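You operate a simulated robot arm through the tools that you are given. There is no shell and no other tool. Be economical: measure what you need, move in short steps, check, and stop when the job is done.

The job below is to be done with a simulated two-armed robot. You get a single attempt, and the scene is never put back.

TASK
Rig the grey stirrer: plug out, ring arm in the holder, beaker on the plate, thermometer in the ring.
Fine: lay the plug in the white tray; beaker on the middle of the plate, ring over the beaker; switch on and stir at 2. Set down upright: small beaker.
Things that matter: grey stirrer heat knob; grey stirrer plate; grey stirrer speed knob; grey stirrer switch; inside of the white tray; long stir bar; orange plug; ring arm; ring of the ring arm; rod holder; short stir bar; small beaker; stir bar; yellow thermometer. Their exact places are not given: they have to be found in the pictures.

The check looks at the end state, three seconds after you hand in, the way a careful person would. Anything else that was tipped, shoved, dropped, spilled or broken makes it a failure.

THE ROBOT
Two 7-joint arms with two-finger parallel grippers on one trunk, on a base that drives. Base frame: it is fixed to the floor where the robot stands at the start and does not move with it; the origin is under the middle of the robot, x ahead of it, y to its left, z up. Lengths are in m, angles in degrees, forces in N, time in s.
The left shoulder is at the start at [0.05, 0.177, 1.204], the right one opposite. With the tool pointing down near the work surface each hand reaches from about 0.22 to 0.7 m from the robot's upright axis, wherever it stands, measured 20 degrees to its own side. Places, roughly: grey stirrer heat knob [0.5, -0.5, 0.9]; grey stirrer plate [0.5, -0.5, 1]; grey stirrer speed knob [0.5, -0.5, 0.9]; grey stirrer switch [0.5, -0.5, 0.9]; inside of the white tray [0.5, -0.1, 0.9]; long stir bar [0.5, 1, 1]; ring of the ring arm [0.5, -0.2, 1]; rod holder [0.6, -0.5, 1]; stir bar [0.5, 1.25, 1]. Payload 3.43 kg a hand.
The tool frame of a hand sits at the grasp point between the pads (the TCP): z along the fingers, y along the line on which they close. The tips reach 0.034 m beyond it. Largest opening 0.128 m; finger width 0.024, thickness 0.012; the body of the gripper, 0.048 by 0.13 m, starts 0.096 m behind the TCP.
Orientation is that of the tool frame in the base frame, as a unit quaternion [x, y, z, w]. With the fingers straight down and closing along the base's y, the tool's x points along the base's -x, its y along +y and its z along -z.

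THE INTERFACE
- The arms move only by the tool apply_moves. It takes "left_moves", "right_moves" or both (then of equal length, played together; a hand with none holds still); each is one flat list of numbers, 7 for each row, row after row: the turn, a rotation vector about the base's x, y, z in degrees, then the shift along the base's x, y, z in mm, then the opening in per cent of the stroke, from 0 (shut) to 100 (fully open). In form: [ax, ay, az, tx, ty, tz, grip, ax, ay, az, tx, ty, tz, grip, ...]. A call has 1 to 12 rows; each row is the pose to reach, as a shift and turn from the pose commanded when the call began. Each row takes 0.2 s and may step no farther than 0.05 m and 8.6 degrees from the row before; otherwise, or with a gripper value out of range, the whole call is refused. A pose out of reach is approached as far as the arm can. The call stops where the force on the tool passes 90 N (or 10 N more than at its start, if that is more) or the arm is blocked; 0.2 s more then pass. Each finger travels about 0.108 m/s and halts on what it meets, pressing with about 41 N; the grip force reading is that of the motor and also rises with nothing between the fingers. The clock runs only during rows and for 0.2 s after the last one: add rows that repeat a pose to give the fingers time. It gives the time, the measured TCP pose, the force on the tool (base axes), the opening and the grip force at its end, in the units of the frame above (readings bear some noise), with the torque about the TCP (base axes, N m) and any sound that the robot's microphone picked up.
- Cameras (640 x 400 px; columns grow to the right, rows downward): "scene" is now at [0.1576, -0.0288, 1.3882]; the picture's right is [-0.30, -0.95, 0.00], its down [-0.35, 0.11, -0.93] and it looks along [0.89, -0.28, -0.37] (base axes); focal length 214 px, centre (320, 200). "left" rides on the left gripper at [0.076, 0.011, -0.16] in its tool frame; the picture's right is [-0.15, 0.99, 0.00], its down [-0.88, -0.13, -0.46] and it looks along [-0.45, -0.07, 0.89] (tool axes); focal length 234 px, centre (320, 200). "right" rides on the right gripper at [0.076, -0.011, -0.16] in its tool frame; the picture's right is [0.15, 0.99, 0.00], its down [-0.88, 0.13, -0.46] and it looks along [-0.45, 0.07, 0.89] (tool axes); focal length 234 px, centre (320, 200).
- capture(camera): a new picture of that camera. The clock stands still meanwhile.
- move_column(by): slides the trunk up (or, below 0, down) by that many m; the arms and the scene camera ride with it, the base frame stays. It gives what a move gives, with no picture.
- base_move(legs): drives the robot by 1 to 6 legs, each [ahead, turn to the left] in m and degrees, along the robot's own axes; the way and the turn of a leg run together, so that a leg with both is an arc; at most 1.5 m and 180 degrees a leg. The arms and the cameras ride along, it lands a little off, and it stops where it bumps. It gives what a move gives.
- turn_head(pan, tilt): turns the head with the scene camera to pan (to the left, within 80 degrees either way) and tilt (down, from -29 to 69), counted from straight ahead of the robot. It gives what a move gives.
- point_at(camera, pixels): for up to 12 pixels [column, row] of the newest picture of that camera ("zoom" is the newest enlarged one), the place [x, y, z] in the base frame of the surface seen there, good to about 0.002 m. The clock stands still meanwhile.
- enlarge(camera, box): a new picture of the part [left, top, right, bottom] of that camera's present view, enlarged. The clock stands still meanwhile.
- job_done(): hands the job in; it is judged then, once.

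Keep the steps short. Do not move on a guess: measure, check each grasp and each placing, and mend mistakes. In all there are 80 turns and 70 pictures (those below and enlarged ones count). Leave the grippers open and the arms clear of the work at the hand-in unless told otherwise, and finish with a single line.

The tools are called after "Emit:" as a command line: name --argument value ..., lists and objects as JSON in quotes. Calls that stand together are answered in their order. apply_moves: Moves the arms, as the interface text tells. Its arguments: {"type":"object","properties":{"left_moves":{"type":"array","items":{"type":"number"}},"right_moves":{"type":"array","items":{"type":"number"}}},"required":[]} The other tools are called the same way: move_column (by) slides the trunk up or down; base_move (legs) drives the base; turn_head (pan, tilt) turns the head that bears the scene camera; capture (camera) takes a picture; point_at (camera, pixels) gives the place of the surface under pixels of a picture; enlarge (camera, box) takes an enlarged picture of a part of a camera's view; job_done () hands the job in.

At the start:

```text
clock: 0.0
left_position: [0.3053, -0.0069, 1.2953]
left_orientation: [-0.001, 1.0, -0.002, 0.0]
left_contact_force: [0.3, 0.7, 0.0]
left_wrist_torque: [-0.04, -0.03, -0.01]
left_grip_width: 0.1282
left_finger_force: 0.0
right_position: [0.3536, -0.4182, 1.0002]
right_orientation: [-0.001, 1.0, 0.0, 0.0]
right_contact_force: [0.2, 0.2, -0.5]
right_wrist_torque: [-0.02, -0.02, -0.01]
right_grip_width: 0.1281
right_finger_force: 0.2
trunk travel left (down, up): [-0.375, 0.026]
robot x, y, heading: [-0.0047, -0.0003, 0.1]
head pan, tilt: [-17.5, 21.7]
```

scene: 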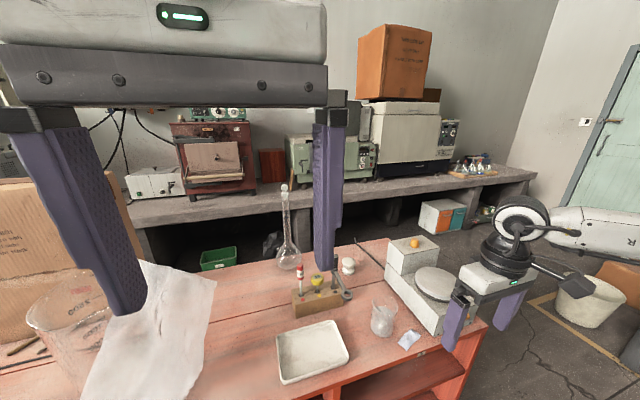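
right: 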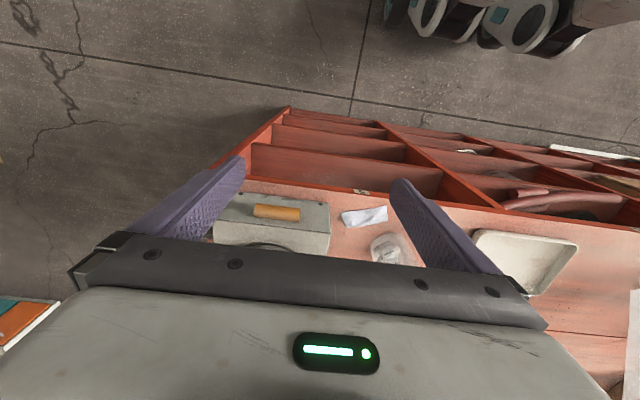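
left: 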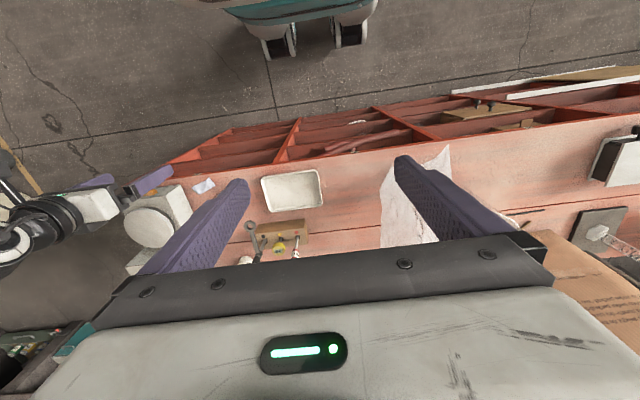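

I see the stirrer at right (about 425,280), the wooden block with ring arm and thermometer (315,300), beaker (383,318) and tray (312,350). I enlarge these areas first.

Emit:
enlarge --camera "scene" --box '[360, 220, 520, 350]'

Emit:
enlarge --camera "scene" --box '[260, 230, 420, 350]'

```text
3.08 times, centred on (440, 285) of scene
```

zoom: 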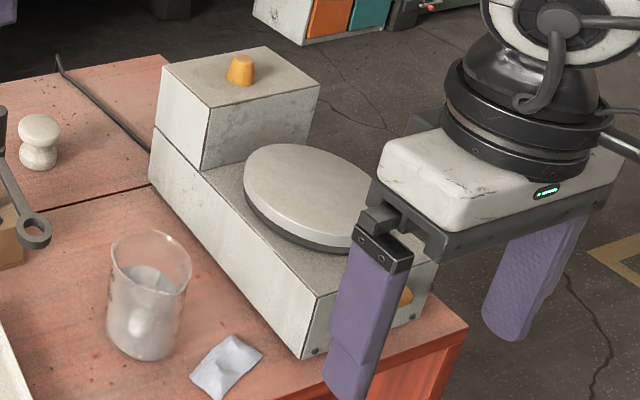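

```text
3.33 times, centred on (340, 290) of scene
```

zoom: 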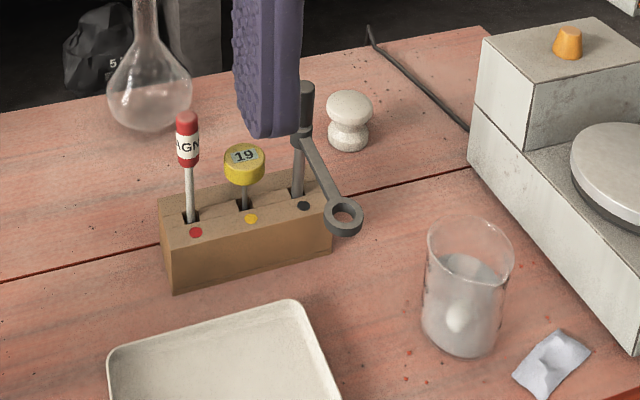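

I measure key points in the right picture and in the scene picture.

Emit:
point_at --camera "right" --pixels '[[275, 212], [260, 195], [225, 200], [325, 205], [385, 248], [330, 250], [363, 216], [485, 240], [575, 245]]'

Emit:
point_at --camera "zoom" --pixels '[[567, 40], [567, 58], [303, 92], [298, 185], [342, 219], [244, 158], [246, 200], [252, 230], [305, 135], [466, 225], [455, 315], [186, 120]]'

Emit:
point_at --camera "scene" --pixels '[[435, 283], [312, 350], [281, 335], [336, 323], [282, 382], [347, 354], [413, 240], [390, 262], [384, 248], [435, 250], [410, 273]]'

```text
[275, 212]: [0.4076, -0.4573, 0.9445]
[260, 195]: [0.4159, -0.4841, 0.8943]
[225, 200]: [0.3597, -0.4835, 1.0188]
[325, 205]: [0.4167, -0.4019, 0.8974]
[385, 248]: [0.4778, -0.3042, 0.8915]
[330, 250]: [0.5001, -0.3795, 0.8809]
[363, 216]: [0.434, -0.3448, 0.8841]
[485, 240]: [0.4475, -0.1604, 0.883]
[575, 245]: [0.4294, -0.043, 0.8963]
```

```text
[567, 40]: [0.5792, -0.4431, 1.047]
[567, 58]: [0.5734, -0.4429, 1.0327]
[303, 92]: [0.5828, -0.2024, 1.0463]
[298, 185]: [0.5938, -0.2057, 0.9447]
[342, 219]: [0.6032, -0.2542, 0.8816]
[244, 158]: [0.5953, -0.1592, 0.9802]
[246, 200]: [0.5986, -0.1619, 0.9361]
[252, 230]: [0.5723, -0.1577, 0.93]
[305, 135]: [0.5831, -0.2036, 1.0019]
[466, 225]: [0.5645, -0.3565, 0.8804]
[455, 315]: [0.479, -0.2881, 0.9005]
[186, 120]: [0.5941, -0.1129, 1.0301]
```

```text
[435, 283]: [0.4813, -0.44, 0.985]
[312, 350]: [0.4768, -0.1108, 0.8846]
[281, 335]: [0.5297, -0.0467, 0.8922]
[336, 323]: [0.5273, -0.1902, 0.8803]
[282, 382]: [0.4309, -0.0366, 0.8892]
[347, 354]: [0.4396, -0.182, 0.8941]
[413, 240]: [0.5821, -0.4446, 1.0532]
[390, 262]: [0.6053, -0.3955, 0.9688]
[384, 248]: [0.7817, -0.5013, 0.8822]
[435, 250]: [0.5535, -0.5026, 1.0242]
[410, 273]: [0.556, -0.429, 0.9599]
```

Both hands block the view. I raise the right hand and move the left hand away to the left.

Emit:
apply_moves --right_moves '[0, 0, 0, 0, 0, 50, 100, 0, 0, 0, 0, -20, 100, 100, 0, 0, 0, 0, -50, 150, 100, 0, 0, 0, -20, -90, 190, 100, 0, 0, 0, -40, -130, 200, 100, 0, 0, 0, -40, -130, 200, 100]' --left_moves '[0, 0, 0, 0, 50, 0, 100, 0, 0, 0, 0, 100, 0, 100, 0, 0, 0, 0, 150, 0, 100, 0, 0, 0, 0, 200, 0, 100, 0, 0, 0, 0, 250, 0, 100, 0, 0, 0, 0, 280, 0, 100]'

Emit:
turn_head --pan -35 --tilt 35

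Emit:
capture --camera "scene"

```text
refused: row 2 steps farther than a row can; nothing moved
```

```text
clock: 0.8
left_position: [0.3046, -0.0079, 1.2958]
left_orientation: [-0.001, 1.0, 0.0, 0.001]
left_contact_force: [0.1, 0.7, -0.6]
left_wrist_torque: [-0.01, 0.0, 0.02]
left_grip_width: 0.1281
left_finger_force: 0.1
right_position: [0.3536, -0.4167, 1.0001]
right_orientation: [0.001, 1.0, 0.0, 0.001]
right_contact_force: [0.5, 0.5, 0.3]
right_wrist_torque: [0.0, -0.01, 0.0]
right_grip_width: 0.1278
right_finger_force: 0.0
trunk travel left (down, up): [-0.375, 0.026]
robot x, y, heading: [0.0018, -0.0013, -0.1]
head pan, tilt: [-35.0, 35.0]
```

```text
64 pictures are left
```

scene: 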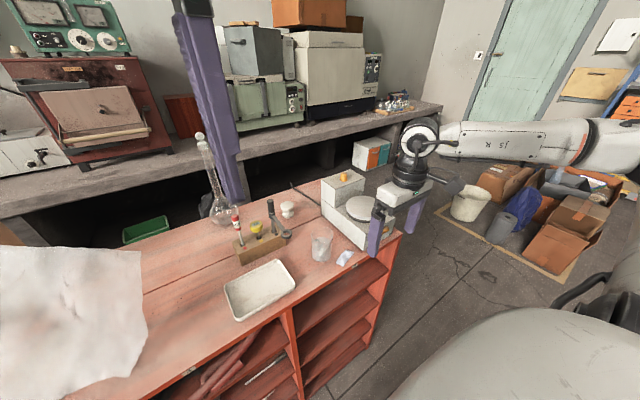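

The row steps were too long, so I use shorter ones.

Emit:
apply_moves --right_moves '[0, 0, 0, 0, 0, 48, 100, 0, 0, 0, 0, 0, 96, 100, 0, 0, 0, 0, -30, 130, 100, 0, 0, 0, 0, -65, 160, 100, 0, 0, 0, -10, -105, 180, 100, 0, 0, 0, -20, -145, 190, 100]' --left_moves '[0, 0, 0, 0, 48, 0, 100, 0, 0, 0, 0, 96, 0, 100, 0, 0, 0, 0, 144, 0, 100, 0, 0, 0, 0, 192, 0, 100, 0, 0, 0, 0, 240, 0, 100, 0, 0, 0, 0, 280, 0, 100]'

Emit:
enlarge --camera "scene" --box '[300, 160, 420, 270]'

Emit:
enlarge --camera "scene" --box '[220, 170, 340, 280]'

Emit:
capture --camera "right"

```text
clock: 2.2
left_position: [0.3029, 0.2763, 1.2963]
left_orientation: [0.0, 1.0, -0.002, 0.001]
left_contact_force: [-0.4, 0.7, 0.0]
left_wrist_torque: [-0.03, -0.01, -0.01]
left_grip_width: 0.1284
left_finger_force: 0.0
right_position: [0.3316, -0.5251, 1.1822]
right_orientation: [0.001, 1.0, -0.001, 0.001]
right_contact_force: [1.0, -0.3, 0.6]
right_wrist_torque: [-0.06, -0.05, 0.01]
right_grip_width: 0.1282
right_finger_force: 0.0
right hand out of reach, approached as far as the arm can: row 6
trunk travel left (down, up): [-0.375, 0.026]
robot x, y, heading: [-0.0019, 0.0052, 0.0]
head pan, tilt: [-35.0, 35.0]
```

```text
3.64 times, centred on (360, 215) of scene
```

zoom: 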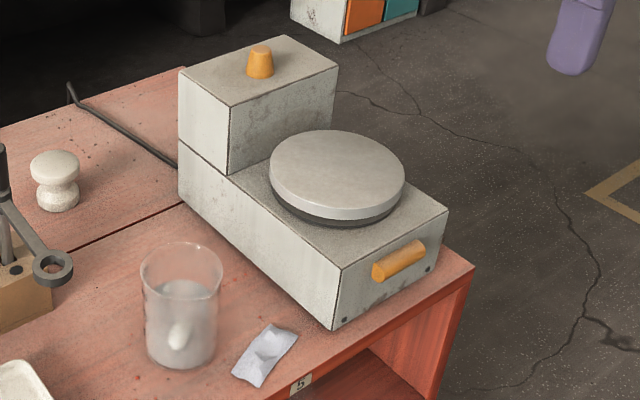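

```text
3.64 times, centred on (280, 225) of scene
```

zoom: 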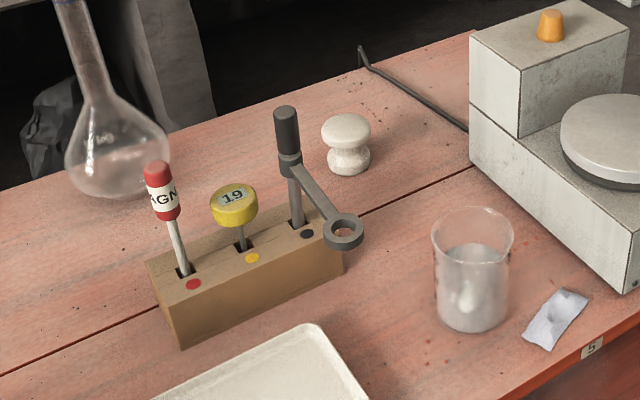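

```text
61 pictures are left
```

right: 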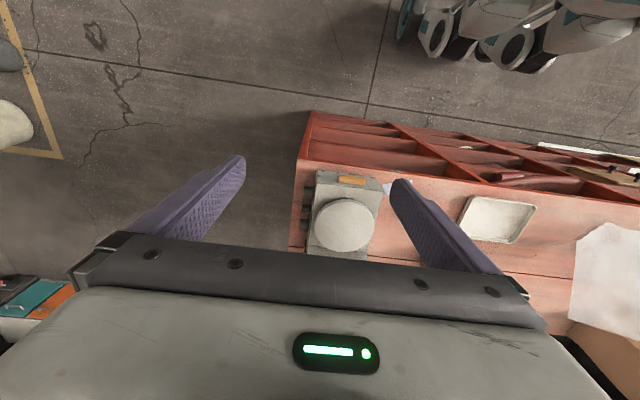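

There are dark things on the stirrer's far (−y) side in the right picture near (305,200). I enlarge that.

Emit:
enlarge --camera "right" --box '[285, 155, 405, 265]'

Emit:
point_at --camera "right" --pixels '[[306, 191], [306, 212], [344, 222], [352, 181]]'

```text
3.64 times, centred on (345, 210) of right
```

zoom: 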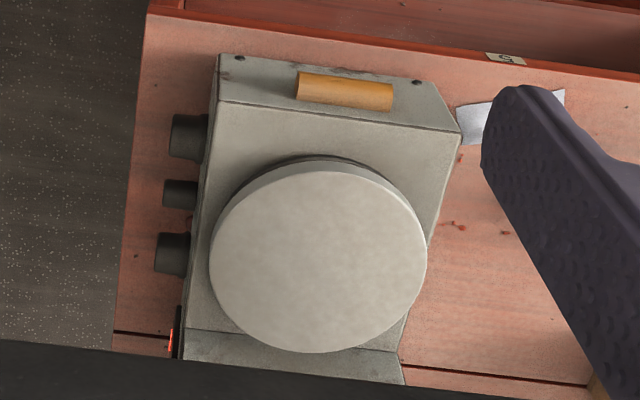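

```text
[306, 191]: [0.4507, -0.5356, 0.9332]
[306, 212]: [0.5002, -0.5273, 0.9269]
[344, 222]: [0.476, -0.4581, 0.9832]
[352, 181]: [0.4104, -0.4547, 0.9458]
```

The stirrer's −y side has three dark knobs and a red lamp or switch at the back. I drive to about y=-0.45 so that both sides are in reach. I back off a little, turn right, go ahead and turn back.

Emit:
base_move --legs '[[-0.12, 0], [0, -90], [0.45, 0], [0, 90]]'

Emit:
turn_head --pan 0 --tilt 40

Emit:
capture --camera "scene"

```text
clock: 13.4
left_position: [0.1861, -0.172, 1.2956]
left_orientation: [-0.011, 1.0, -0.001, 0.0]
left_contact_force: [0.9, 0.3, -0.7]
left_wrist_torque: [0.02, -0.04, 0.02]
left_grip_width: 0.1278
left_finger_force: 0.0
right_position: [0.2329, -0.9715, 1.1795]
right_orientation: [-0.009, 1.0, -0.001, 0.001]
right_contact_force: [0.3, 0.6, 0.8]
right_wrist_torque: [-0.01, 0.0, 0.0]
right_grip_width: 0.1277
right_finger_force: 0.1
trunk travel left (down, up): [-0.375, 0.026]
robot x, y, heading: [-0.1074, -0.4526, 1.3]
head pan, tilt: [-35.0, 35.0]
```

```text
clock: 14.4
left_position: [0.1874, -0.1726, 1.2968]
left_orientation: [-0.011, 1.0, -0.001, 0.0]
left_contact_force: [-0.8, 0.2, -0.3]
left_wrist_torque: [0.0, 0.03, -0.01]
left_grip_width: 0.128
left_finger_force: 0.1
right_position: [0.2319, -0.971, 1.1798]
right_orientation: [-0.008, 1.0, 0.0, 0.001]
right_contact_force: [0.2, 1.2, -0.6]
right_wrist_torque: [-0.06, -0.01, 0.02]
right_grip_width: 0.1281
right_finger_force: 0.0
trunk travel left (down, up): [-0.375, 0.026]
robot x, y, heading: [-0.1117, -0.4544, 1.1]
head pan, tilt: [0.0, 40.0]
```

```text
59 pictures are left
```

scene: 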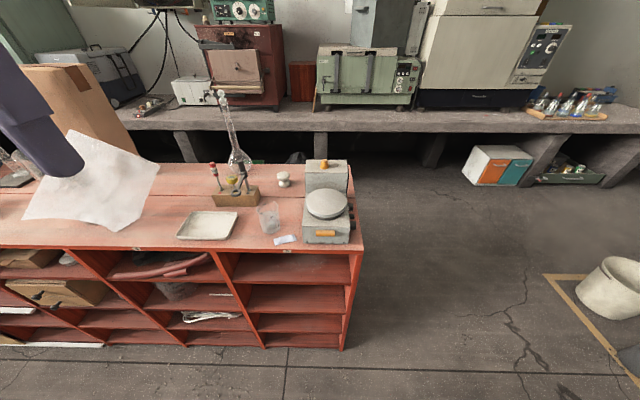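

I see the whole workplace. I drive ahead 0.13 m, then tilt the right hand so its camera looks at the knob side.

Emit:
base_move --legs '[[0.13, -1]]'

Emit:
apply_moves --right_moves '[8.2, 0, 0, 0, 20, 0, 100, 16.4, 0, 0, 0, 40, -10, 100, 24.6, 0, 0, 0, 60, -20, 100, 32.8, 0, 0, 0, 80, -35, 100, 41, 0, 0, 0, 105, -50, 100, 49.2, 0, 0, 0, 130, -65, 100, 57.4, 0, 0, 0, 150, -80, 100, 65.6, 0, 0, 0, 170, -100, 100, 73.8, 0, 0, 0, 190, -120, 100, 82, 0, 0, 0, 200, -140, 100, 90, 0, 0, 0, 210, -160, 100, 90, 0, 0, 0, 210, -180, 100]'

Emit:
capture --camera "right"

```text
clock: 15.7
left_position: [0.3223, -0.1758, 1.2946]
left_orientation: [-0.002, 1.0, -0.001, 0.0]
left_contact_force: [0.0, -0.9, 0.7]
left_wrist_torque: [0.03, 0.0, 0.03]
left_grip_width: 0.1278
left_finger_force: 0.1
right_position: [0.354, -0.9752, 1.1793]
right_orientation: [-0.001, 1.0, -0.001, 0.0]
right_contact_force: [0.1, -0.3, -1.2]
right_wrist_torque: [-0.02, 0.01, 0.03]
right_grip_width: 0.1281
right_finger_force: 0.1
trunk travel left (down, up): [-0.375, 0.026]
robot x, y, heading: [0.018, -0.4508, 0.4]
head pan, tilt: [0.0, 40.0]
```

```text
clock: 18.3
left_position: [0.322, -0.1773, 1.296]
left_orientation: [-0.003, 1.0, 0.0, 0.0]
left_contact_force: [-0.6, 0.4, 0.3]
left_wrist_torque: [0.01, 0.03, 0.02]
left_grip_width: 0.1278
left_finger_force: 0.1
right_position: [0.3541, -0.7667, 1.0001]
right_orientation: [0.0, 0.707, 0.707, 0.002]
right_contact_force: [0.7, 0.2, -0.7]
right_wrist_torque: [0.03, -0.01, -0.02]
right_grip_width: 0.128
right_finger_force: 0.0
trunk travel left (down, up): [-0.375, 0.026]
robot x, y, heading: [0.017, -0.4517, -0.1]
head pan, tilt: [0.0, 40.0]
```

```text
58 pictures are left
```

right: 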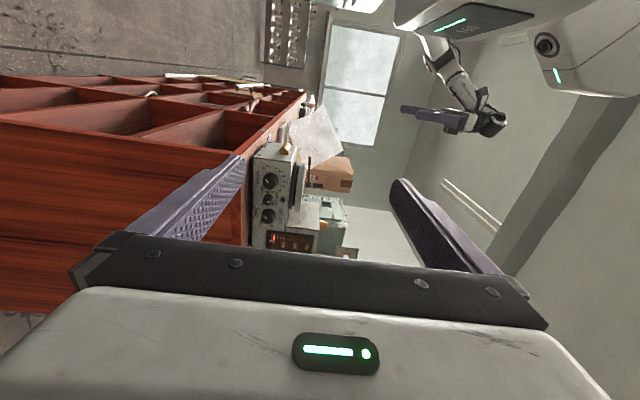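

The control panel is visible near (275,200). I enlarge it.

Emit:
enlarge --camera "right" --box '[235, 145, 335, 255]'

Emit:
point_at --camera "right" --pixels '[[269, 181], [267, 198], [267, 215], [290, 241], [257, 200], [290, 190]]'

```text
3.64 times, centred on (285, 200) of right
```

zoom: 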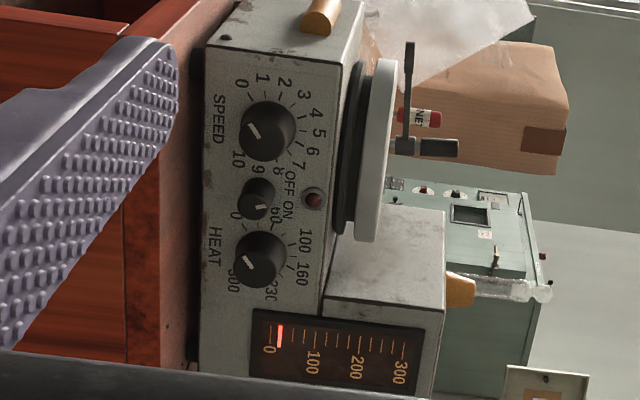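

```text
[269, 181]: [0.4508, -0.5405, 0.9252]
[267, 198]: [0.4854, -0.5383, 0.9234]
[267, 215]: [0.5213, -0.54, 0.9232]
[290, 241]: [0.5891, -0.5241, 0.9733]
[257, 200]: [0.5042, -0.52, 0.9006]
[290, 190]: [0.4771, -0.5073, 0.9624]
```

I can read SPEED (x≈0.451), the OFF/ON knob (x≈0.485) and HEAT (x≈0.521), with pointers near the low end. I yaw the hand 27° so its camera faces the panel squarely.

Emit:
apply_moves --right_moves '[0, 0, 6.75, 30, 20, -17, 100, 0, 0, 13.5, 60, 45, -35, 100, 0, 0, 20.2, 93, 75, -52, 100, 0, 0, 27, 126, 105, -70, 100, 0, 0, 27, 126, 105, -70, 100]'

Emit:
capture --camera "right"

Emit:
enlarge --camera "right" --box '[260, 140, 380, 250]'

```text
clock: 19.5
left_position: [0.3216, -0.1766, 1.297]
left_orientation: [-0.003, 1.0, 0.0, 0.001]
left_contact_force: [-0.6, -0.6, -0.4]
left_wrist_torque: [0.0, 0.0, 0.0]
left_grip_width: 0.1281
left_finger_force: 0.0
right_position: [0.4293, -0.6218, 1.0001]
right_orientation: [-0.164, 0.689, 0.687, -0.165]
right_contact_force: [-0.1, 0.3, -0.1]
right_wrist_torque: [0.01, -0.03, 0.01]
right_grip_width: 0.128
right_finger_force: 0.0
right hand out of reach, approached as far as the arm can: row 2, 3, 4, 5
trunk travel left (down, up): [-0.375, 0.026]
robot x, y, heading: [0.0176, -0.4528, 0.2]
head pan, tilt: [0.0, 40.0]
```

```text
56 pictures are left
```

right: 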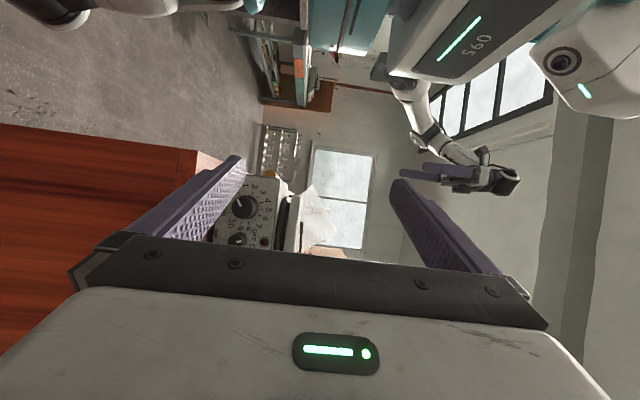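

```text
3.64 times, centred on (320, 195) of right
```

zoom: 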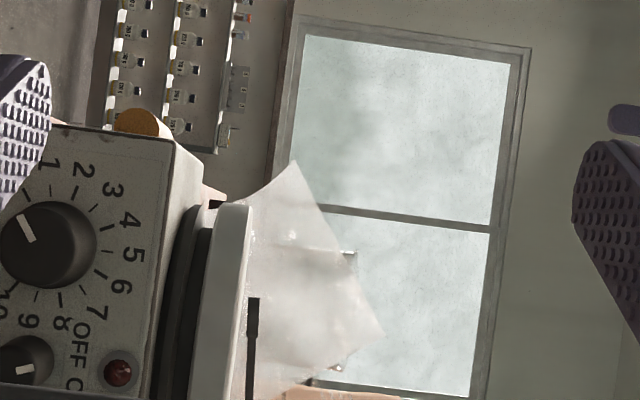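

The arm is at its limit here, so I will do the knobs last from a better stand. The speed pointer stands at 0. I bring the right hand back to pointing down, out of the way, and look with the left camera.

Emit:
apply_moves --right_moves '[0, 0, -6.75, -33, -30, 18, 100, 0, 0, -13.5, -66, -60, 35, 100, 0, 0, -20.2, -96, -85, 52, 100, 0, 0, -27, -126, -105, 70, 100, 0, 0, -27, -126, -105, 70, 100]'

Emit:
apply_moves --right_moves '[-8.2, 0, 0, 0, -15, 0, 100, -16.4, 0, 0, -10, -20, 10, 100, -24.6, 0, 0, -20, -30, 20, 100, -32.8, 0, 0, -30, -40, 35, 100, -41, 0, 0, -40, -40, 50, 100, -49.2, 0, 0, -50, -40, 65, 100, -57.4, 0, 0, -60, -40, 80, 100, -65.6, 0, 0, -70, -40, 100, 100, -73.8, 0, 0, -80, -40, 120, 100, -82, 0, 0, -80, -40, 140, 100, -90, 0, 0, -80, -40, 160, 100, -90, 0, 0, -80, -40, 180, 100]'

Emit:
capture --camera "left"

Emit:
capture --camera "scene"

```text
clock: 20.7
left_position: [0.3215, -0.1765, 1.2958]
left_orientation: [-0.002, 1.0, -0.001, 0.0]
left_contact_force: [-0.7, 0.4, -0.2]
left_wrist_torque: [-0.01, 0.0, -0.02]
left_grip_width: 0.1279
left_finger_force: 0.1
right_position: [0.307, -0.7284, 1.0706]
right_orientation: [0.0, 0.708, 0.707, 0.0]
right_contact_force: [-1.0, -0.9, -0.1]
right_wrist_torque: [0.03, 0.0, 0.03]
right_grip_width: 0.1277
right_finger_force: 0.0
trunk travel left (down, up): [-0.375, 0.026]
robot x, y, heading: [0.0175, -0.4502, 0.4]
head pan, tilt: [0.0, 40.0]
```

```text
clock: 23.3
left_position: [0.3218, -0.1766, 1.2966]
left_orientation: [-0.002, 1.0, -0.002, 0.0]
left_contact_force: [0.3, -0.1, 0.3]
left_wrist_torque: [-0.02, -0.02, 0.04]
left_grip_width: 0.128
left_finger_force: 0.1
right_position: [0.2258, -0.7658, 1.2455]
right_orientation: [0.0, 1.0, -0.001, 0.001]
right_contact_force: [-0.2, 0.3, 0.1]
right_wrist_torque: [0.03, 0.02, 0.04]
right_grip_width: 0.128
right_finger_force: 0.2
right hand out of reach, approached as far as the arm can: row 9
trunk travel left (down, up): [-0.375, 0.026]
robot x, y, heading: [0.0184, -0.4497, -0.1]
head pan, tilt: [0.0, 40.0]
```

```text
54 pictures are left
```

left: 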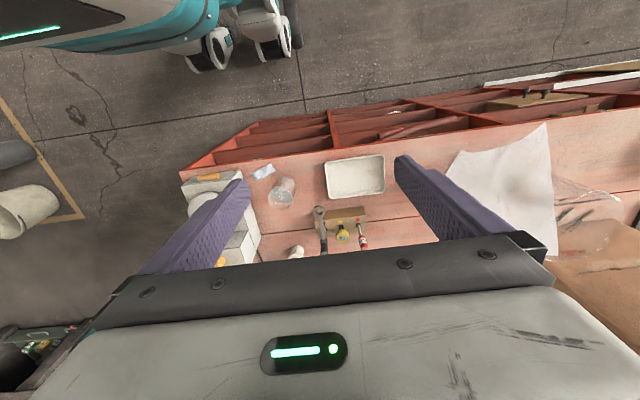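

```text
53 pictures are left
```

scene: 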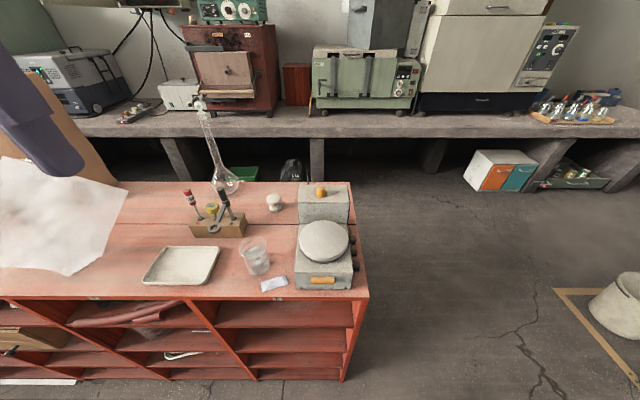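

I enlarge the stirrer with the beaker and the block in the scene picture, and measure them precisely.

Emit:
enlarge --camera "scene" --box '[170, 170, 260, 250]'

Emit:
point_at --camera "zoom" --pixels '[[378, 145], [390, 225], [315, 315], [297, 260], [330, 250], [350, 232], [320, 285], [380, 200], [150, 280], [550, 270], [520, 330], [300, 205]]'

Emit:
enlarge --camera "scene" --box '[230, 175, 360, 300]'

```text
5.00 times, centred on (215, 210) of scene
```

zoom: 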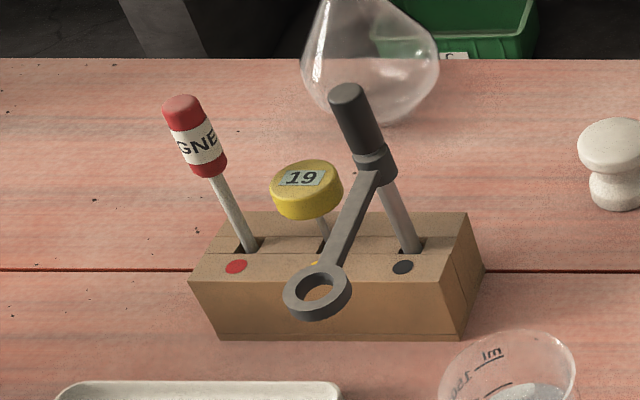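

```text
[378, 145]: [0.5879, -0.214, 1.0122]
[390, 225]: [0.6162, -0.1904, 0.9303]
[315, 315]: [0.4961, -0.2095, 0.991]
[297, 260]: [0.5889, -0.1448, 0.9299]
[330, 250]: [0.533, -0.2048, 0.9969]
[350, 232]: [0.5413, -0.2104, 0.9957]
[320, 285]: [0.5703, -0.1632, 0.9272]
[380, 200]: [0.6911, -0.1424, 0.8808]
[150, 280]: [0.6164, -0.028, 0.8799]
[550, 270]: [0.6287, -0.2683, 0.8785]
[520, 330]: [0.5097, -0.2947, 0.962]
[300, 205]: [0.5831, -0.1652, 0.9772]
```

```text
3.20 times, centred on (295, 238) of scene
```

zoom: 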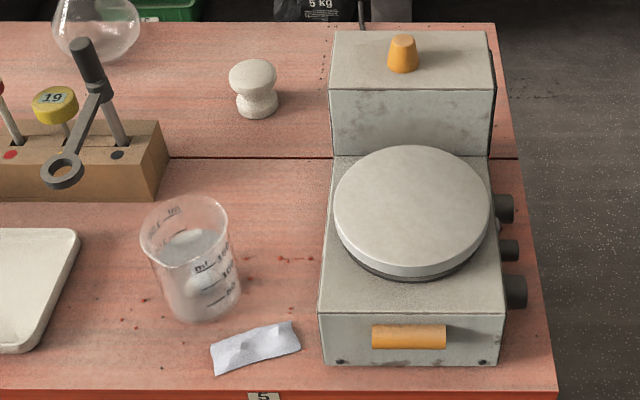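

I measure the ring, rod, beaker, plate and plug on this newest enlargement.

Emit:
point_at --camera "zoom" --pixels '[[72, 160], [52, 160], [47, 177], [76, 178], [62, 183], [85, 125], [98, 85], [80, 45], [94, 66], [407, 38], [397, 60], [414, 62]]'

Emit:
point_at --camera "zoom" --pixels '[[336, 205], [488, 205], [412, 148], [412, 260], [143, 235], [227, 222], [185, 200], [190, 262], [170, 300], [238, 290], [205, 318], [160, 310]]'

```text
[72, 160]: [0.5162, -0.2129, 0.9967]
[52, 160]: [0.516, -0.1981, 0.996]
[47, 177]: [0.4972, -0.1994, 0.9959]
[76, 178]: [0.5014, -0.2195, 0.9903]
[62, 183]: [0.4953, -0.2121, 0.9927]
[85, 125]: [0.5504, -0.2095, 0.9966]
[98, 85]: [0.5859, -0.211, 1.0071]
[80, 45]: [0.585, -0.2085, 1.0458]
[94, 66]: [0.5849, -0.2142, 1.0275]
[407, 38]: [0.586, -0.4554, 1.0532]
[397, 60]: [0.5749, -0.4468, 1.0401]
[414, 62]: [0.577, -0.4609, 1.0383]
```

```text
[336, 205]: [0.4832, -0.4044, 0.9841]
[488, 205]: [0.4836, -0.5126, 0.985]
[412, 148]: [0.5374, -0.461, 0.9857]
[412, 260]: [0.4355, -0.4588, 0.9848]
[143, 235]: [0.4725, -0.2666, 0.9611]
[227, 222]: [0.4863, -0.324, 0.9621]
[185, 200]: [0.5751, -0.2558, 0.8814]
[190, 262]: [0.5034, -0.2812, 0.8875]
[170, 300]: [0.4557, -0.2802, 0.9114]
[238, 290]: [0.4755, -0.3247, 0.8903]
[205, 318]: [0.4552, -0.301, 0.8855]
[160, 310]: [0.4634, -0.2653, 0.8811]
```

The plate centre is ≈(0.486,-0.459), z 0.985; the plug axis ≈(0.588,-0.453); the beaker axis ≈(0.479,-0.295), rim z 0.961; the ring centre ≈(0.507,-0.207), z 0.996. I move the left hand over the plug for a closer look.

Emit:
apply_moves --left_moves '[0, 0, 0, 29, -34, -12, 100, 0, 0, 0, 58, -68, -24, 100, 0, 0, 0, 87, -102, -36, 100, 0, 0, 0, 116, -136, -48, 100, 0, 0, 0, 145, -170, -60, 100, 0, 0, 0, 174, -204, -72, 100, 0, 0, 0, 203, -238, -84, 100, 0, 0, 0, 232, -272, -96, 100, 0, 0, 0, 232, -272, -96, 100]'

Emit:
capture --camera "left"

```text
clock: 25.3
left_position: [0.5528, -0.4472, 1.1981]
left_orientation: [-0.003, 1.0, -0.001, 0.0]
left_contact_force: [-0.1, 0.1, -0.6]
left_wrist_torque: [-0.01, -0.01, 0.0]
left_grip_width: 0.1281
left_finger_force: 0.1
right_position: [0.226, -0.7666, 1.2463]
right_orientation: [-0.001, 1.0, -0.001, 0.001]
right_contact_force: [-0.2, 0.9, 0.4]
right_wrist_torque: [-0.05, 0.05, -0.04]
right_grip_width: 0.1279
right_finger_force: 0.1
trunk travel left (down, up): [-0.375, 0.026]
robot x, y, heading: [0.0224, -0.4527, 0.2]
head pan, tilt: [0.0, 40.0]
```

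```text
50 pictures are left
```

left: 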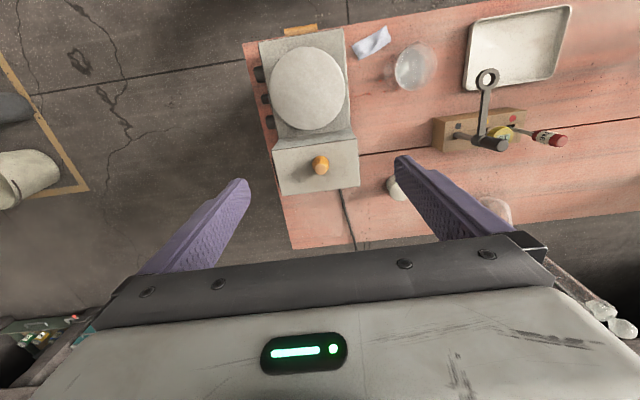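

Good overhead view. I enlarge the plug and the ring arm and measure both.

Emit:
enlarge --camera "left" --box '[270, 40, 370, 200]'

Emit:
point_at --camera "left" --pixels '[[320, 162], [320, 171], [314, 165], [326, 165], [307, 47], [307, 128], [271, 88], [344, 88], [414, 46], [414, 86], [395, 66], [433, 66]]'

Emit:
enlarge --camera "left" --box '[430, 50, 570, 160]'

Emit:
point_at --camera "zoom" --pixels '[[257, 105], [218, 127], [298, 126], [257, 168], [243, 220], [335, 414], [235, 400], [130, 385], [333, 380], [300, 330], [350, 415], [560, 415]]'

```text
2.50 times, centred on (320, 120) of left
```

zoom: 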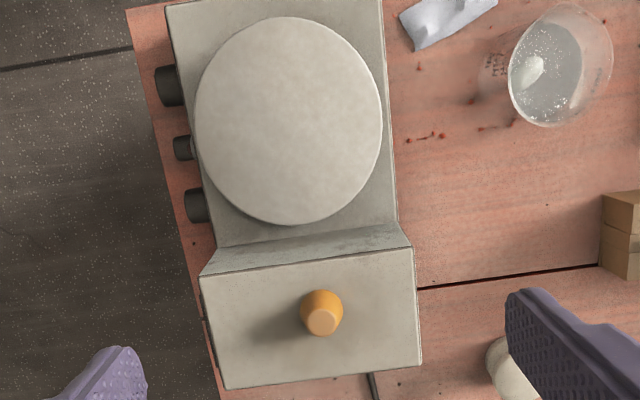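

```text
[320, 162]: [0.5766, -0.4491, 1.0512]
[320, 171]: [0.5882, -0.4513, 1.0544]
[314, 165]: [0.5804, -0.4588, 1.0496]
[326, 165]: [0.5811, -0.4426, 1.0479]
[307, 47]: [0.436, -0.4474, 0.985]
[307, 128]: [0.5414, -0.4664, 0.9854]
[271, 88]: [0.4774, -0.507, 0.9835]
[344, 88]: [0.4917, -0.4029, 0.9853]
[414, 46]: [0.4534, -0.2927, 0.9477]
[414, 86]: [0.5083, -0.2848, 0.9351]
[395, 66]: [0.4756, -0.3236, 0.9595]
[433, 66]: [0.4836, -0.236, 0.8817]
```

```text
3.64 times, centred on (500, 105) of left
```

zoom: 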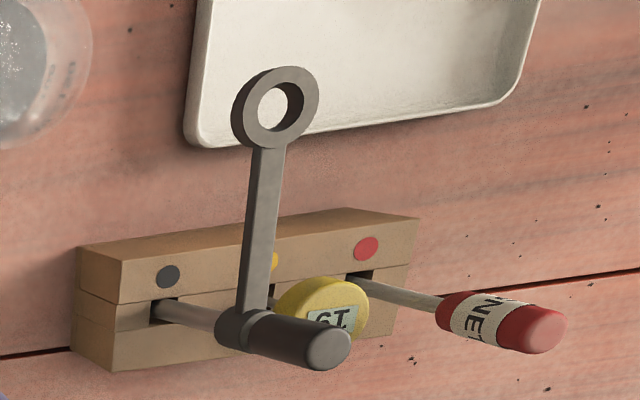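

```text
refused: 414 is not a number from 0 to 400
```

The plug axis is ≈(0.587,-0.4505), its top z 1.054. I measure the ring arm again with valid pixels.

Emit:
point_at --camera "zoom" --pixels '[[270, 73], [240, 115], [311, 95], [285, 138], [257, 220], [327, 347], [290, 322], [235, 330], [345, 318], [325, 290], [312, 316], [185, 310]]'

Emit:
apply_moves --left_moves '[0, 0, 0, 34, -3, -30, 60, 0, 0, 0, 34, -3, -70, 45, 0, 0, 0, 34, -3, -90, 40, 0, 0, 0, 34, -3, -90, 40]'

Emit:
capture --camera "left"

```text
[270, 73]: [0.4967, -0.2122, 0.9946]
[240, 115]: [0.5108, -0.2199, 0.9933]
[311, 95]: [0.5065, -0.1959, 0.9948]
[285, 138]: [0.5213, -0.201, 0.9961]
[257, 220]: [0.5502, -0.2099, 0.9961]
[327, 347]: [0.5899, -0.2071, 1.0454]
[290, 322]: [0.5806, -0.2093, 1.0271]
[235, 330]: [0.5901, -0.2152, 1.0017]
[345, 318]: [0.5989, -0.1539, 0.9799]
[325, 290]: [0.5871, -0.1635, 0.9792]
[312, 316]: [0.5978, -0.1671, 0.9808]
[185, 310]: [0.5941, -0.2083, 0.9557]
```

```text
clock: 26.3
left_position: [0.5865, -0.4508, 1.1107]
left_orientation: [-0.003, 1.0, -0.001, 0.0]
left_contact_force: [-0.1, 0.8, 0.5]
left_wrist_torque: [0.01, -0.03, 0.0]
left_grip_width: 0.0513
left_finger_force: 0.0
right_position: [0.2257, -0.7668, 1.2462]
right_orientation: [-0.001, 1.0, -0.001, 0.001]
right_contact_force: [0.3, -0.3, 0.1]
right_wrist_torque: [0.01, 0.0, 0.05]
right_grip_width: 0.1279
right_finger_force: 0.0
trunk travel left (down, up): [-0.375, 0.026]
robot x, y, heading: [0.0169, -0.4503, 0.2]
head pan, tilt: [0.0, 40.0]
```

```text
47 pictures are left
```

left: 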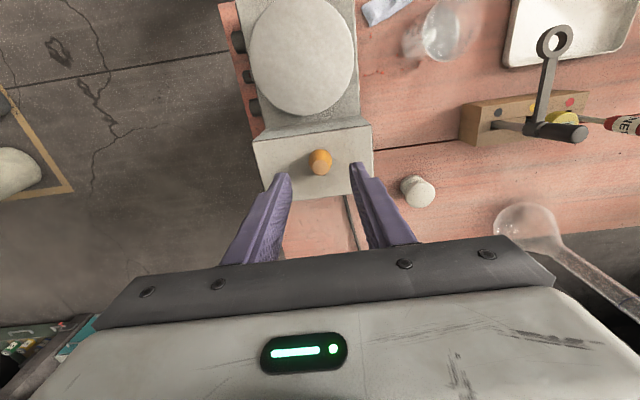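

The fingers straddle the plug evenly. I descend 48 mm and close.

Emit:
apply_moves --left_moves '[0, 0, 0, 0, 0, -25, 35, 0, 0, 0, 0, 0, -48, 30, 0, 0, 0, 0, 0, -48, 15, 0, 0, 0, 0, 0, -48, 0, 0, 0, 0, 0, 0, -48, 0]'

Emit:
capture --camera "left"

```text
clock: 27.5
left_position: [0.5858, -0.4503, 1.065]
left_orientation: [-0.003, 1.0, -0.001, 0.001]
left_contact_force: [1.0, 5.5, 12.1]
left_wrist_torque: [0.37, 0.04, -0.1]
left_grip_width: 0.0142
left_finger_force: 41.0
right_position: [0.2252, -0.7669, 1.2458]
right_orientation: [0.0, 1.0, -0.001, 0.001]
right_contact_force: [-0.5, 0.3, 0.4]
right_wrist_torque: [-0.03, 0.0, 0.02]
right_grip_width: 0.1277
right_finger_force: 0.1
trunk travel left (down, up): [-0.375, 0.026]
robot x, y, heading: [0.0179, -0.4491, 0.3]
head pan, tilt: [0.0, 40.0]
```

```text
46 pictures are left
```

left: 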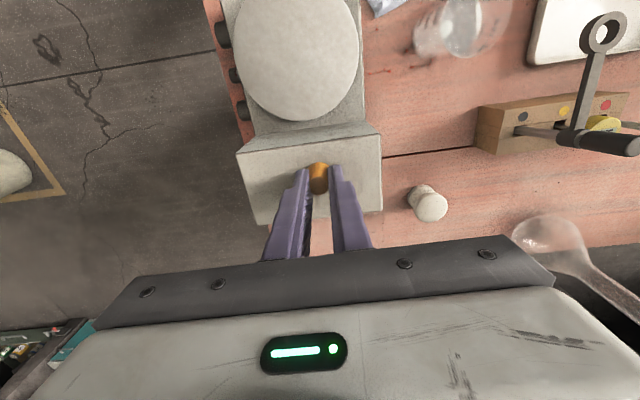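

The plug is gripped at 14 mm. I lift straight up.

Emit:
apply_moves --left_moves '[0, 0, 0, 0, 0, 10, 0, 0, 0, 0, 0, 0, 25, 0, 0, 0, 0, 0, 0, 50, 0, 0, 0, 0, 0, 0, 90, 0, 0, 0, 0, 0, 0, 130, 0]'

Emit:
capture --camera "left"

```text
clock: 28.7
left_position: [0.5819, -0.4527, 1.1923]
left_orientation: [-0.001, 1.0, -0.001, 0.0]
left_contact_force: [0.1, -1.1, 0.7]
left_wrist_torque: [0.01, -0.04, -0.01]
left_grip_width: 0.0134
left_finger_force: 40.5
left hand out of reach, approached as far as the arm can: row 5
right_position: [0.2261, -0.7679, 1.2457]
right_orientation: [-0.001, 1.0, 0.0, 0.001]
right_contact_force: [0.6, 0.5, -0.3]
right_wrist_torque: [0.0, -0.02, 0.03]
right_grip_width: 0.1282
right_finger_force: 0.1
trunk travel left (down, up): [-0.375, 0.026]
robot x, y, heading: [0.0247, -0.4472, 0.1]
head pan, tilt: [0.0, 40.0]
```

```text
45 pictures are left
```

left: 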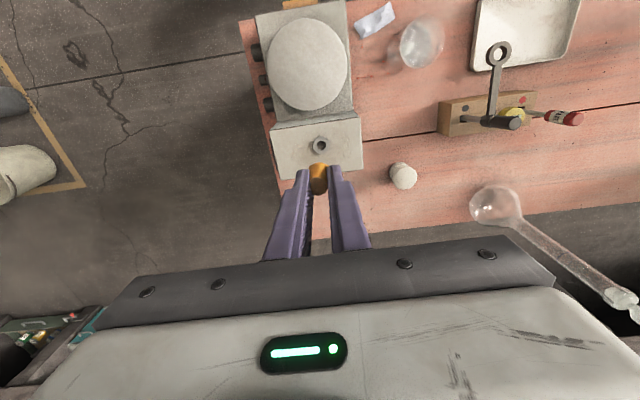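

The plug is out and the hole shows at (320,145). I measure the hole, then carry the plug over to the tray.

Emit:
point_at --camera "left" --pixels '[[313, 145], [327, 145], [320, 138], [320, 152], [320, 145], [530, 30]]'

Emit:
apply_moves --left_moves '[0, 0, 0, -15, 45, 0, 0, 0, 0, 0, -30, 90, 0, 0, 0, 0, 0, -45, 135, 0, 0, 0, 0, 0, -60, 180, -5, 0, 0, 0, 0, -75, 225, -10, 0, 0, 0, 0, -90, 270, -15, 0, 0, 0, 0, -107, 315, -20, 0, 0, 0, 0, -122, 358, -30, 0, 0, 0, 0, -122, 358, -60, 0, 0, 0, 0, -122, 358, -100, 0, 0, 0, 0, -122, 358, -140, 0, 0, 0, 0, -122, 358, -140, 0]'

Emit:
capture --camera "left"

```text
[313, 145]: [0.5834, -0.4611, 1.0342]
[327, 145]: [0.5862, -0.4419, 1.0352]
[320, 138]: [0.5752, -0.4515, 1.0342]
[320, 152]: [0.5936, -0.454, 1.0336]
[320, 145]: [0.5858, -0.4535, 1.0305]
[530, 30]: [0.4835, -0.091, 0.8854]
```

```text
clock: 31.3
left_position: [0.4614, -0.0927, 1.0484]
left_orientation: [-0.003, 1.0, -0.001, 0.0]
left_contact_force: [0.8, -0.2, -0.8]
left_wrist_torque: [0.0, 0.02, 0.0]
left_grip_width: 0.0136
left_finger_force: 41.3
right_position: [0.227, -0.7667, 1.2446]
right_orientation: [0.0, 1.0, -0.001, 0.0]
right_contact_force: [0.1, 0.1, 0.2]
right_wrist_torque: [-0.02, 0.01, -0.01]
right_grip_width: 0.1281
right_finger_force: 0.0
trunk travel left (down, up): [-0.375, 0.026]
robot x, y, heading: [0.0187, -0.4497, 0.2]
head pan, tilt: [0.0, 40.0]
```

```text
44 pictures are left
```

left: 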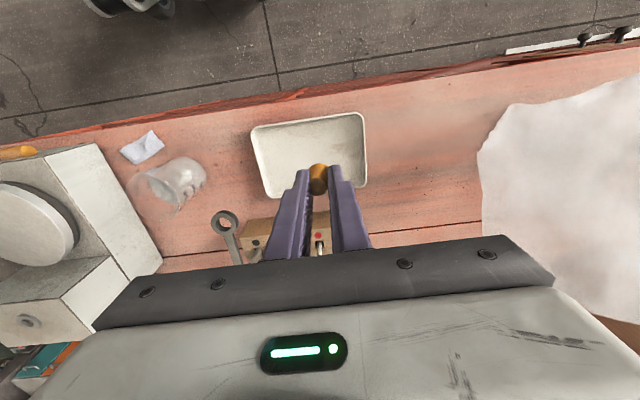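

The plug hangs over the tray. I lower in steps until contact.

Emit:
apply_moves --left_moves '[0, 0, 0, 0, 0, -40, 0, 0, 0, 0, 0, 0, -80, 0, 0, 0, 0, 0, 0, -92, 0, 0, 0, 0, 0, 0, -98, 0, 0, 0, 0, 0, 0, -102, 0]'

Emit:
enlarge --camera "scene" --box '[130, 200, 290, 300]'

```text
clock: 32.5
left_position: [0.4616, -0.0925, 0.948]
left_orientation: [-0.002, 1.0, -0.002, 0.001]
left_contact_force: [-0.4, 1.0, -0.7]
left_wrist_torque: [0.01, -0.01, 0.0]
left_grip_width: 0.0184
left_finger_force: 41.6
right_position: [0.2269, -0.7674, 1.2455]
right_orientation: [0.0, 1.0, -0.001, 0.0]
right_contact_force: [0.4, -0.6, -0.4]
right_wrist_torque: [0.0, 0.01, 0.0]
right_grip_width: 0.1279
right_finger_force: 0.1
trunk travel left (down, up): [-0.375, 0.026]
robot x, y, heading: [0.0217, -0.4531, 0.3]
head pan, tilt: [0.0, 40.0]
```

```text
4.00 times, centred on (210, 250) of scene
```

zoom: 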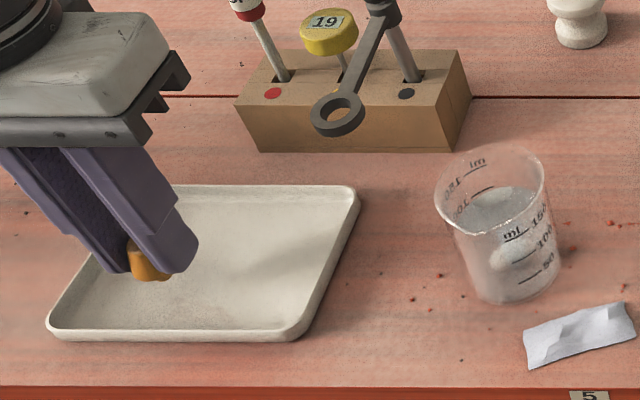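

The plug shows just below the finger tips. I lower a bit more and watch the force.

Emit:
apply_moves --left_moves '[0, 0, 0, 0, 0, -5, 0, 0, 0, 0, 0, 0, -10, 0, 0, 0, 0, 0, 0, -14, 0, 0, 0, 0, 0, 0, -17, 0]'

Emit:
enlarge --camera "left" --box '[240, 90, 400, 210]'

```text
clock: 33.5
left_position: [0.4624, -0.0931, 0.933]
left_orientation: [-0.002, 1.0, -0.002, 0.001]
left_contact_force: [-0.7, 0.8, -0.2]
left_wrist_torque: [-0.03, 0.0, 0.0]
left_grip_width: 0.0178
left_finger_force: 40.8
right_position: [0.2277, -0.7668, 1.2459]
right_orientation: [0.0, 1.0, -0.001, 0.001]
right_contact_force: [-0.7, 0.1, -0.6]
right_wrist_torque: [-0.04, -0.03, 0.0]
right_grip_width: 0.1279
right_finger_force: 0.0
trunk travel left (down, up): [-0.375, 0.026]
robot x, y, heading: [0.0223, -0.451, 0.1]
head pan, tilt: [0.0, 40.0]
```

```text
3.33 times, centred on (320, 150) of left
```

zoom: 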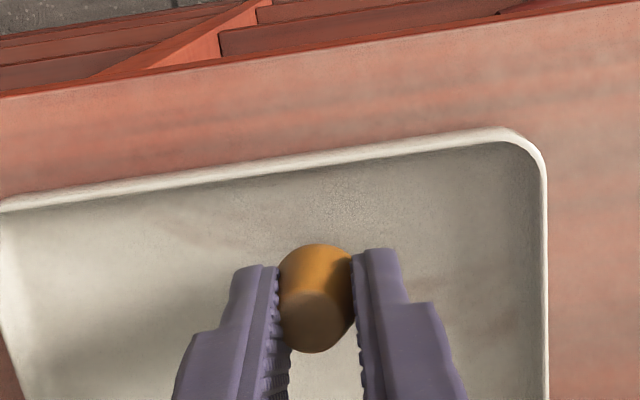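

The plug is a few millimetres above the tray floor. I lower 6 mm more, open, then rise.

Emit:
apply_moves --left_moves '[0, 0, 0, 0, 0, -4, 0, 0, 0, 0, 0, 0, -7, 0, 0, 0, 0, 0, 0, -7, 18, 0, 0, 0, 0, 0, -7, 35, 0, 0, 0, 0, 0, -7, 35, 0, 0, 0, 0, 0, 20, 40, 0, 0, 0, 0, 0, 60, 40, 0, 0, 0, 0, 0, 105, 40, 0, 0, 0, 0, 0, 150, 40, 0, 0, 0, 0, 0, 195, 40]'

Emit:
enlarge --camera "scene" --box '[130, 200, 290, 300]'

```text
clock: 35.7
left_position: [0.4615, -0.0934, 1.1235]
left_orientation: [-0.002, 1.0, -0.002, -0.001]
left_contact_force: [-0.1, 0.4, -0.2]
left_wrist_torque: [0.0, 0.04, 0.02]
left_grip_width: 0.0511
left_finger_force: 0.0
right_position: [0.2261, -0.7676, 1.2458]
right_orientation: [0.0, 1.0, 0.0, 0.001]
right_contact_force: [-0.6, -0.1, 0.2]
right_wrist_torque: [0.02, 0.01, -0.03]
right_grip_width: 0.128
right_finger_force: 0.1
trunk travel left (down, up): [-0.375, 0.026]
robot x, y, heading: [0.0183, -0.4534, 0.3]
head pan, tilt: [0.0, 40.0]
```

```text
4.00 times, centred on (210, 250) of scene
```

zoom: 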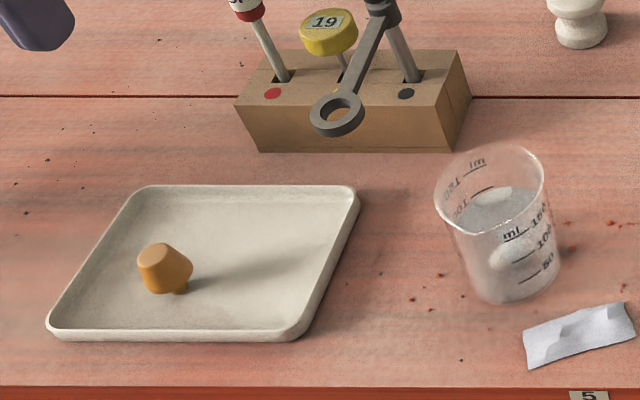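

The plug lies in the tray. Next, the beaker with the left hand: I go above it with a partly open gripper to check alignment.

Emit:
apply_moves --left_moves '[0, 0, 0, 5, -45, 0, 70, 0, 0, 0, 10, -90, 0, 80, 0, 0, 0, 14, -135, 0, 80, 0, 0, 0, 18, -175, 0, 80, 0, 0, 0, 19, -202, -20, 80, 0, 0, 0, 19, -202, -60, 80, 0, 0, 0, 19, -202, -60, 80]'

Emit:
capture --camera "left"

```text
clock: 37.3
left_position: [0.4814, -0.2937, 1.0641]
left_orientation: [-0.003, 1.0, -0.001, 0.001]
left_contact_force: [-0.1, 0.6, 0.9]
left_wrist_torque: [0.01, 0.03, 0.02]
left_grip_width: 0.1024
left_finger_force: 0.1
right_position: [0.227, -0.7684, 1.2455]
right_orientation: [0.0, 1.0, 0.0, 0.001]
right_contact_force: [0.3, -0.1, 0.0]
right_wrist_torque: [0.04, -0.03, 0.03]
right_grip_width: 0.1279
right_finger_force: 0.0
trunk travel left (down, up): [-0.375, 0.026]
robot x, y, heading: [0.0166, -0.4528, 0.5]
head pan, tilt: [0.0, 40.0]
```

```text
40 pictures are left
```

left: 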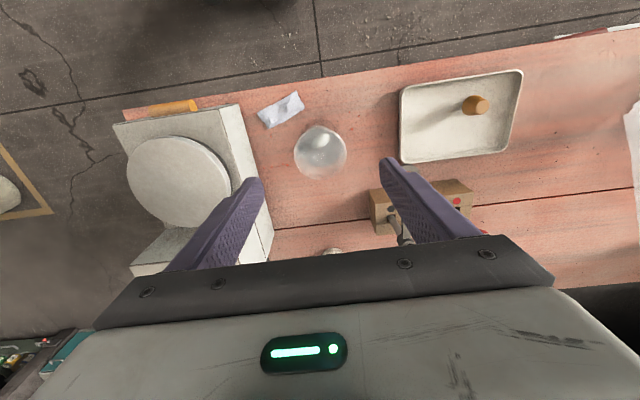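

The beaker at (320,152) is centred between the fingers. The ring is close to the right finger, so I narrow to 65% and descend, then close.

Emit:
apply_moves --left_moves '[0, 0, 0, -1, -1, -10, 65, 0, 0, 0, -1, -1, -20, 65, 0, 0, 0, -1, -1, -60, 65, 0, 0, 0, -1, -1, -100, 65, 0, 0, 0, -1, -1, -136, 65, 0, 0, 0, -1, -1, -136, 55, 0, 0, 0, -1, -1, -136, 48, 0, 0, 0, -1, -1, -136, 42, 0, 0, 0, -1, -1, -136, 36, 0, 0, 0, -1, -1, -136, 36]'

Emit:
enlarge --camera "scene" --box '[180, 180, 340, 300]'

```text
clock: 39.5
left_position: [0.4785, -0.2962, 0.9309]
left_orientation: [-0.003, 1.0, 0.0, 0.0]
left_contact_force: [0.2, 0.1, 0.0]
left_wrist_torque: [0.0, 0.0, -0.04]
left_grip_width: 0.0601
left_finger_force: 41.1
right_position: [0.2262, -0.7679, 1.246]
right_orientation: [0.0, 1.0, -0.002, 0.001]
right_contact_force: [-0.2, 0.5, 0.5]
right_wrist_torque: [0.0, 0.0, -0.01]
right_grip_width: 0.128
right_finger_force: 0.1
trunk travel left (down, up): [-0.375, 0.026]
robot x, y, heading: [0.0169, -0.4487, 0.1]
head pan, tilt: [0.0, 40.0]
```

```text
3.33 times, centred on (260, 240) of scene
```

zoom: 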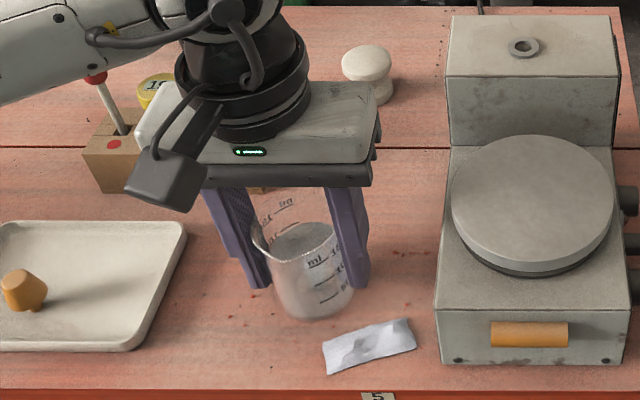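

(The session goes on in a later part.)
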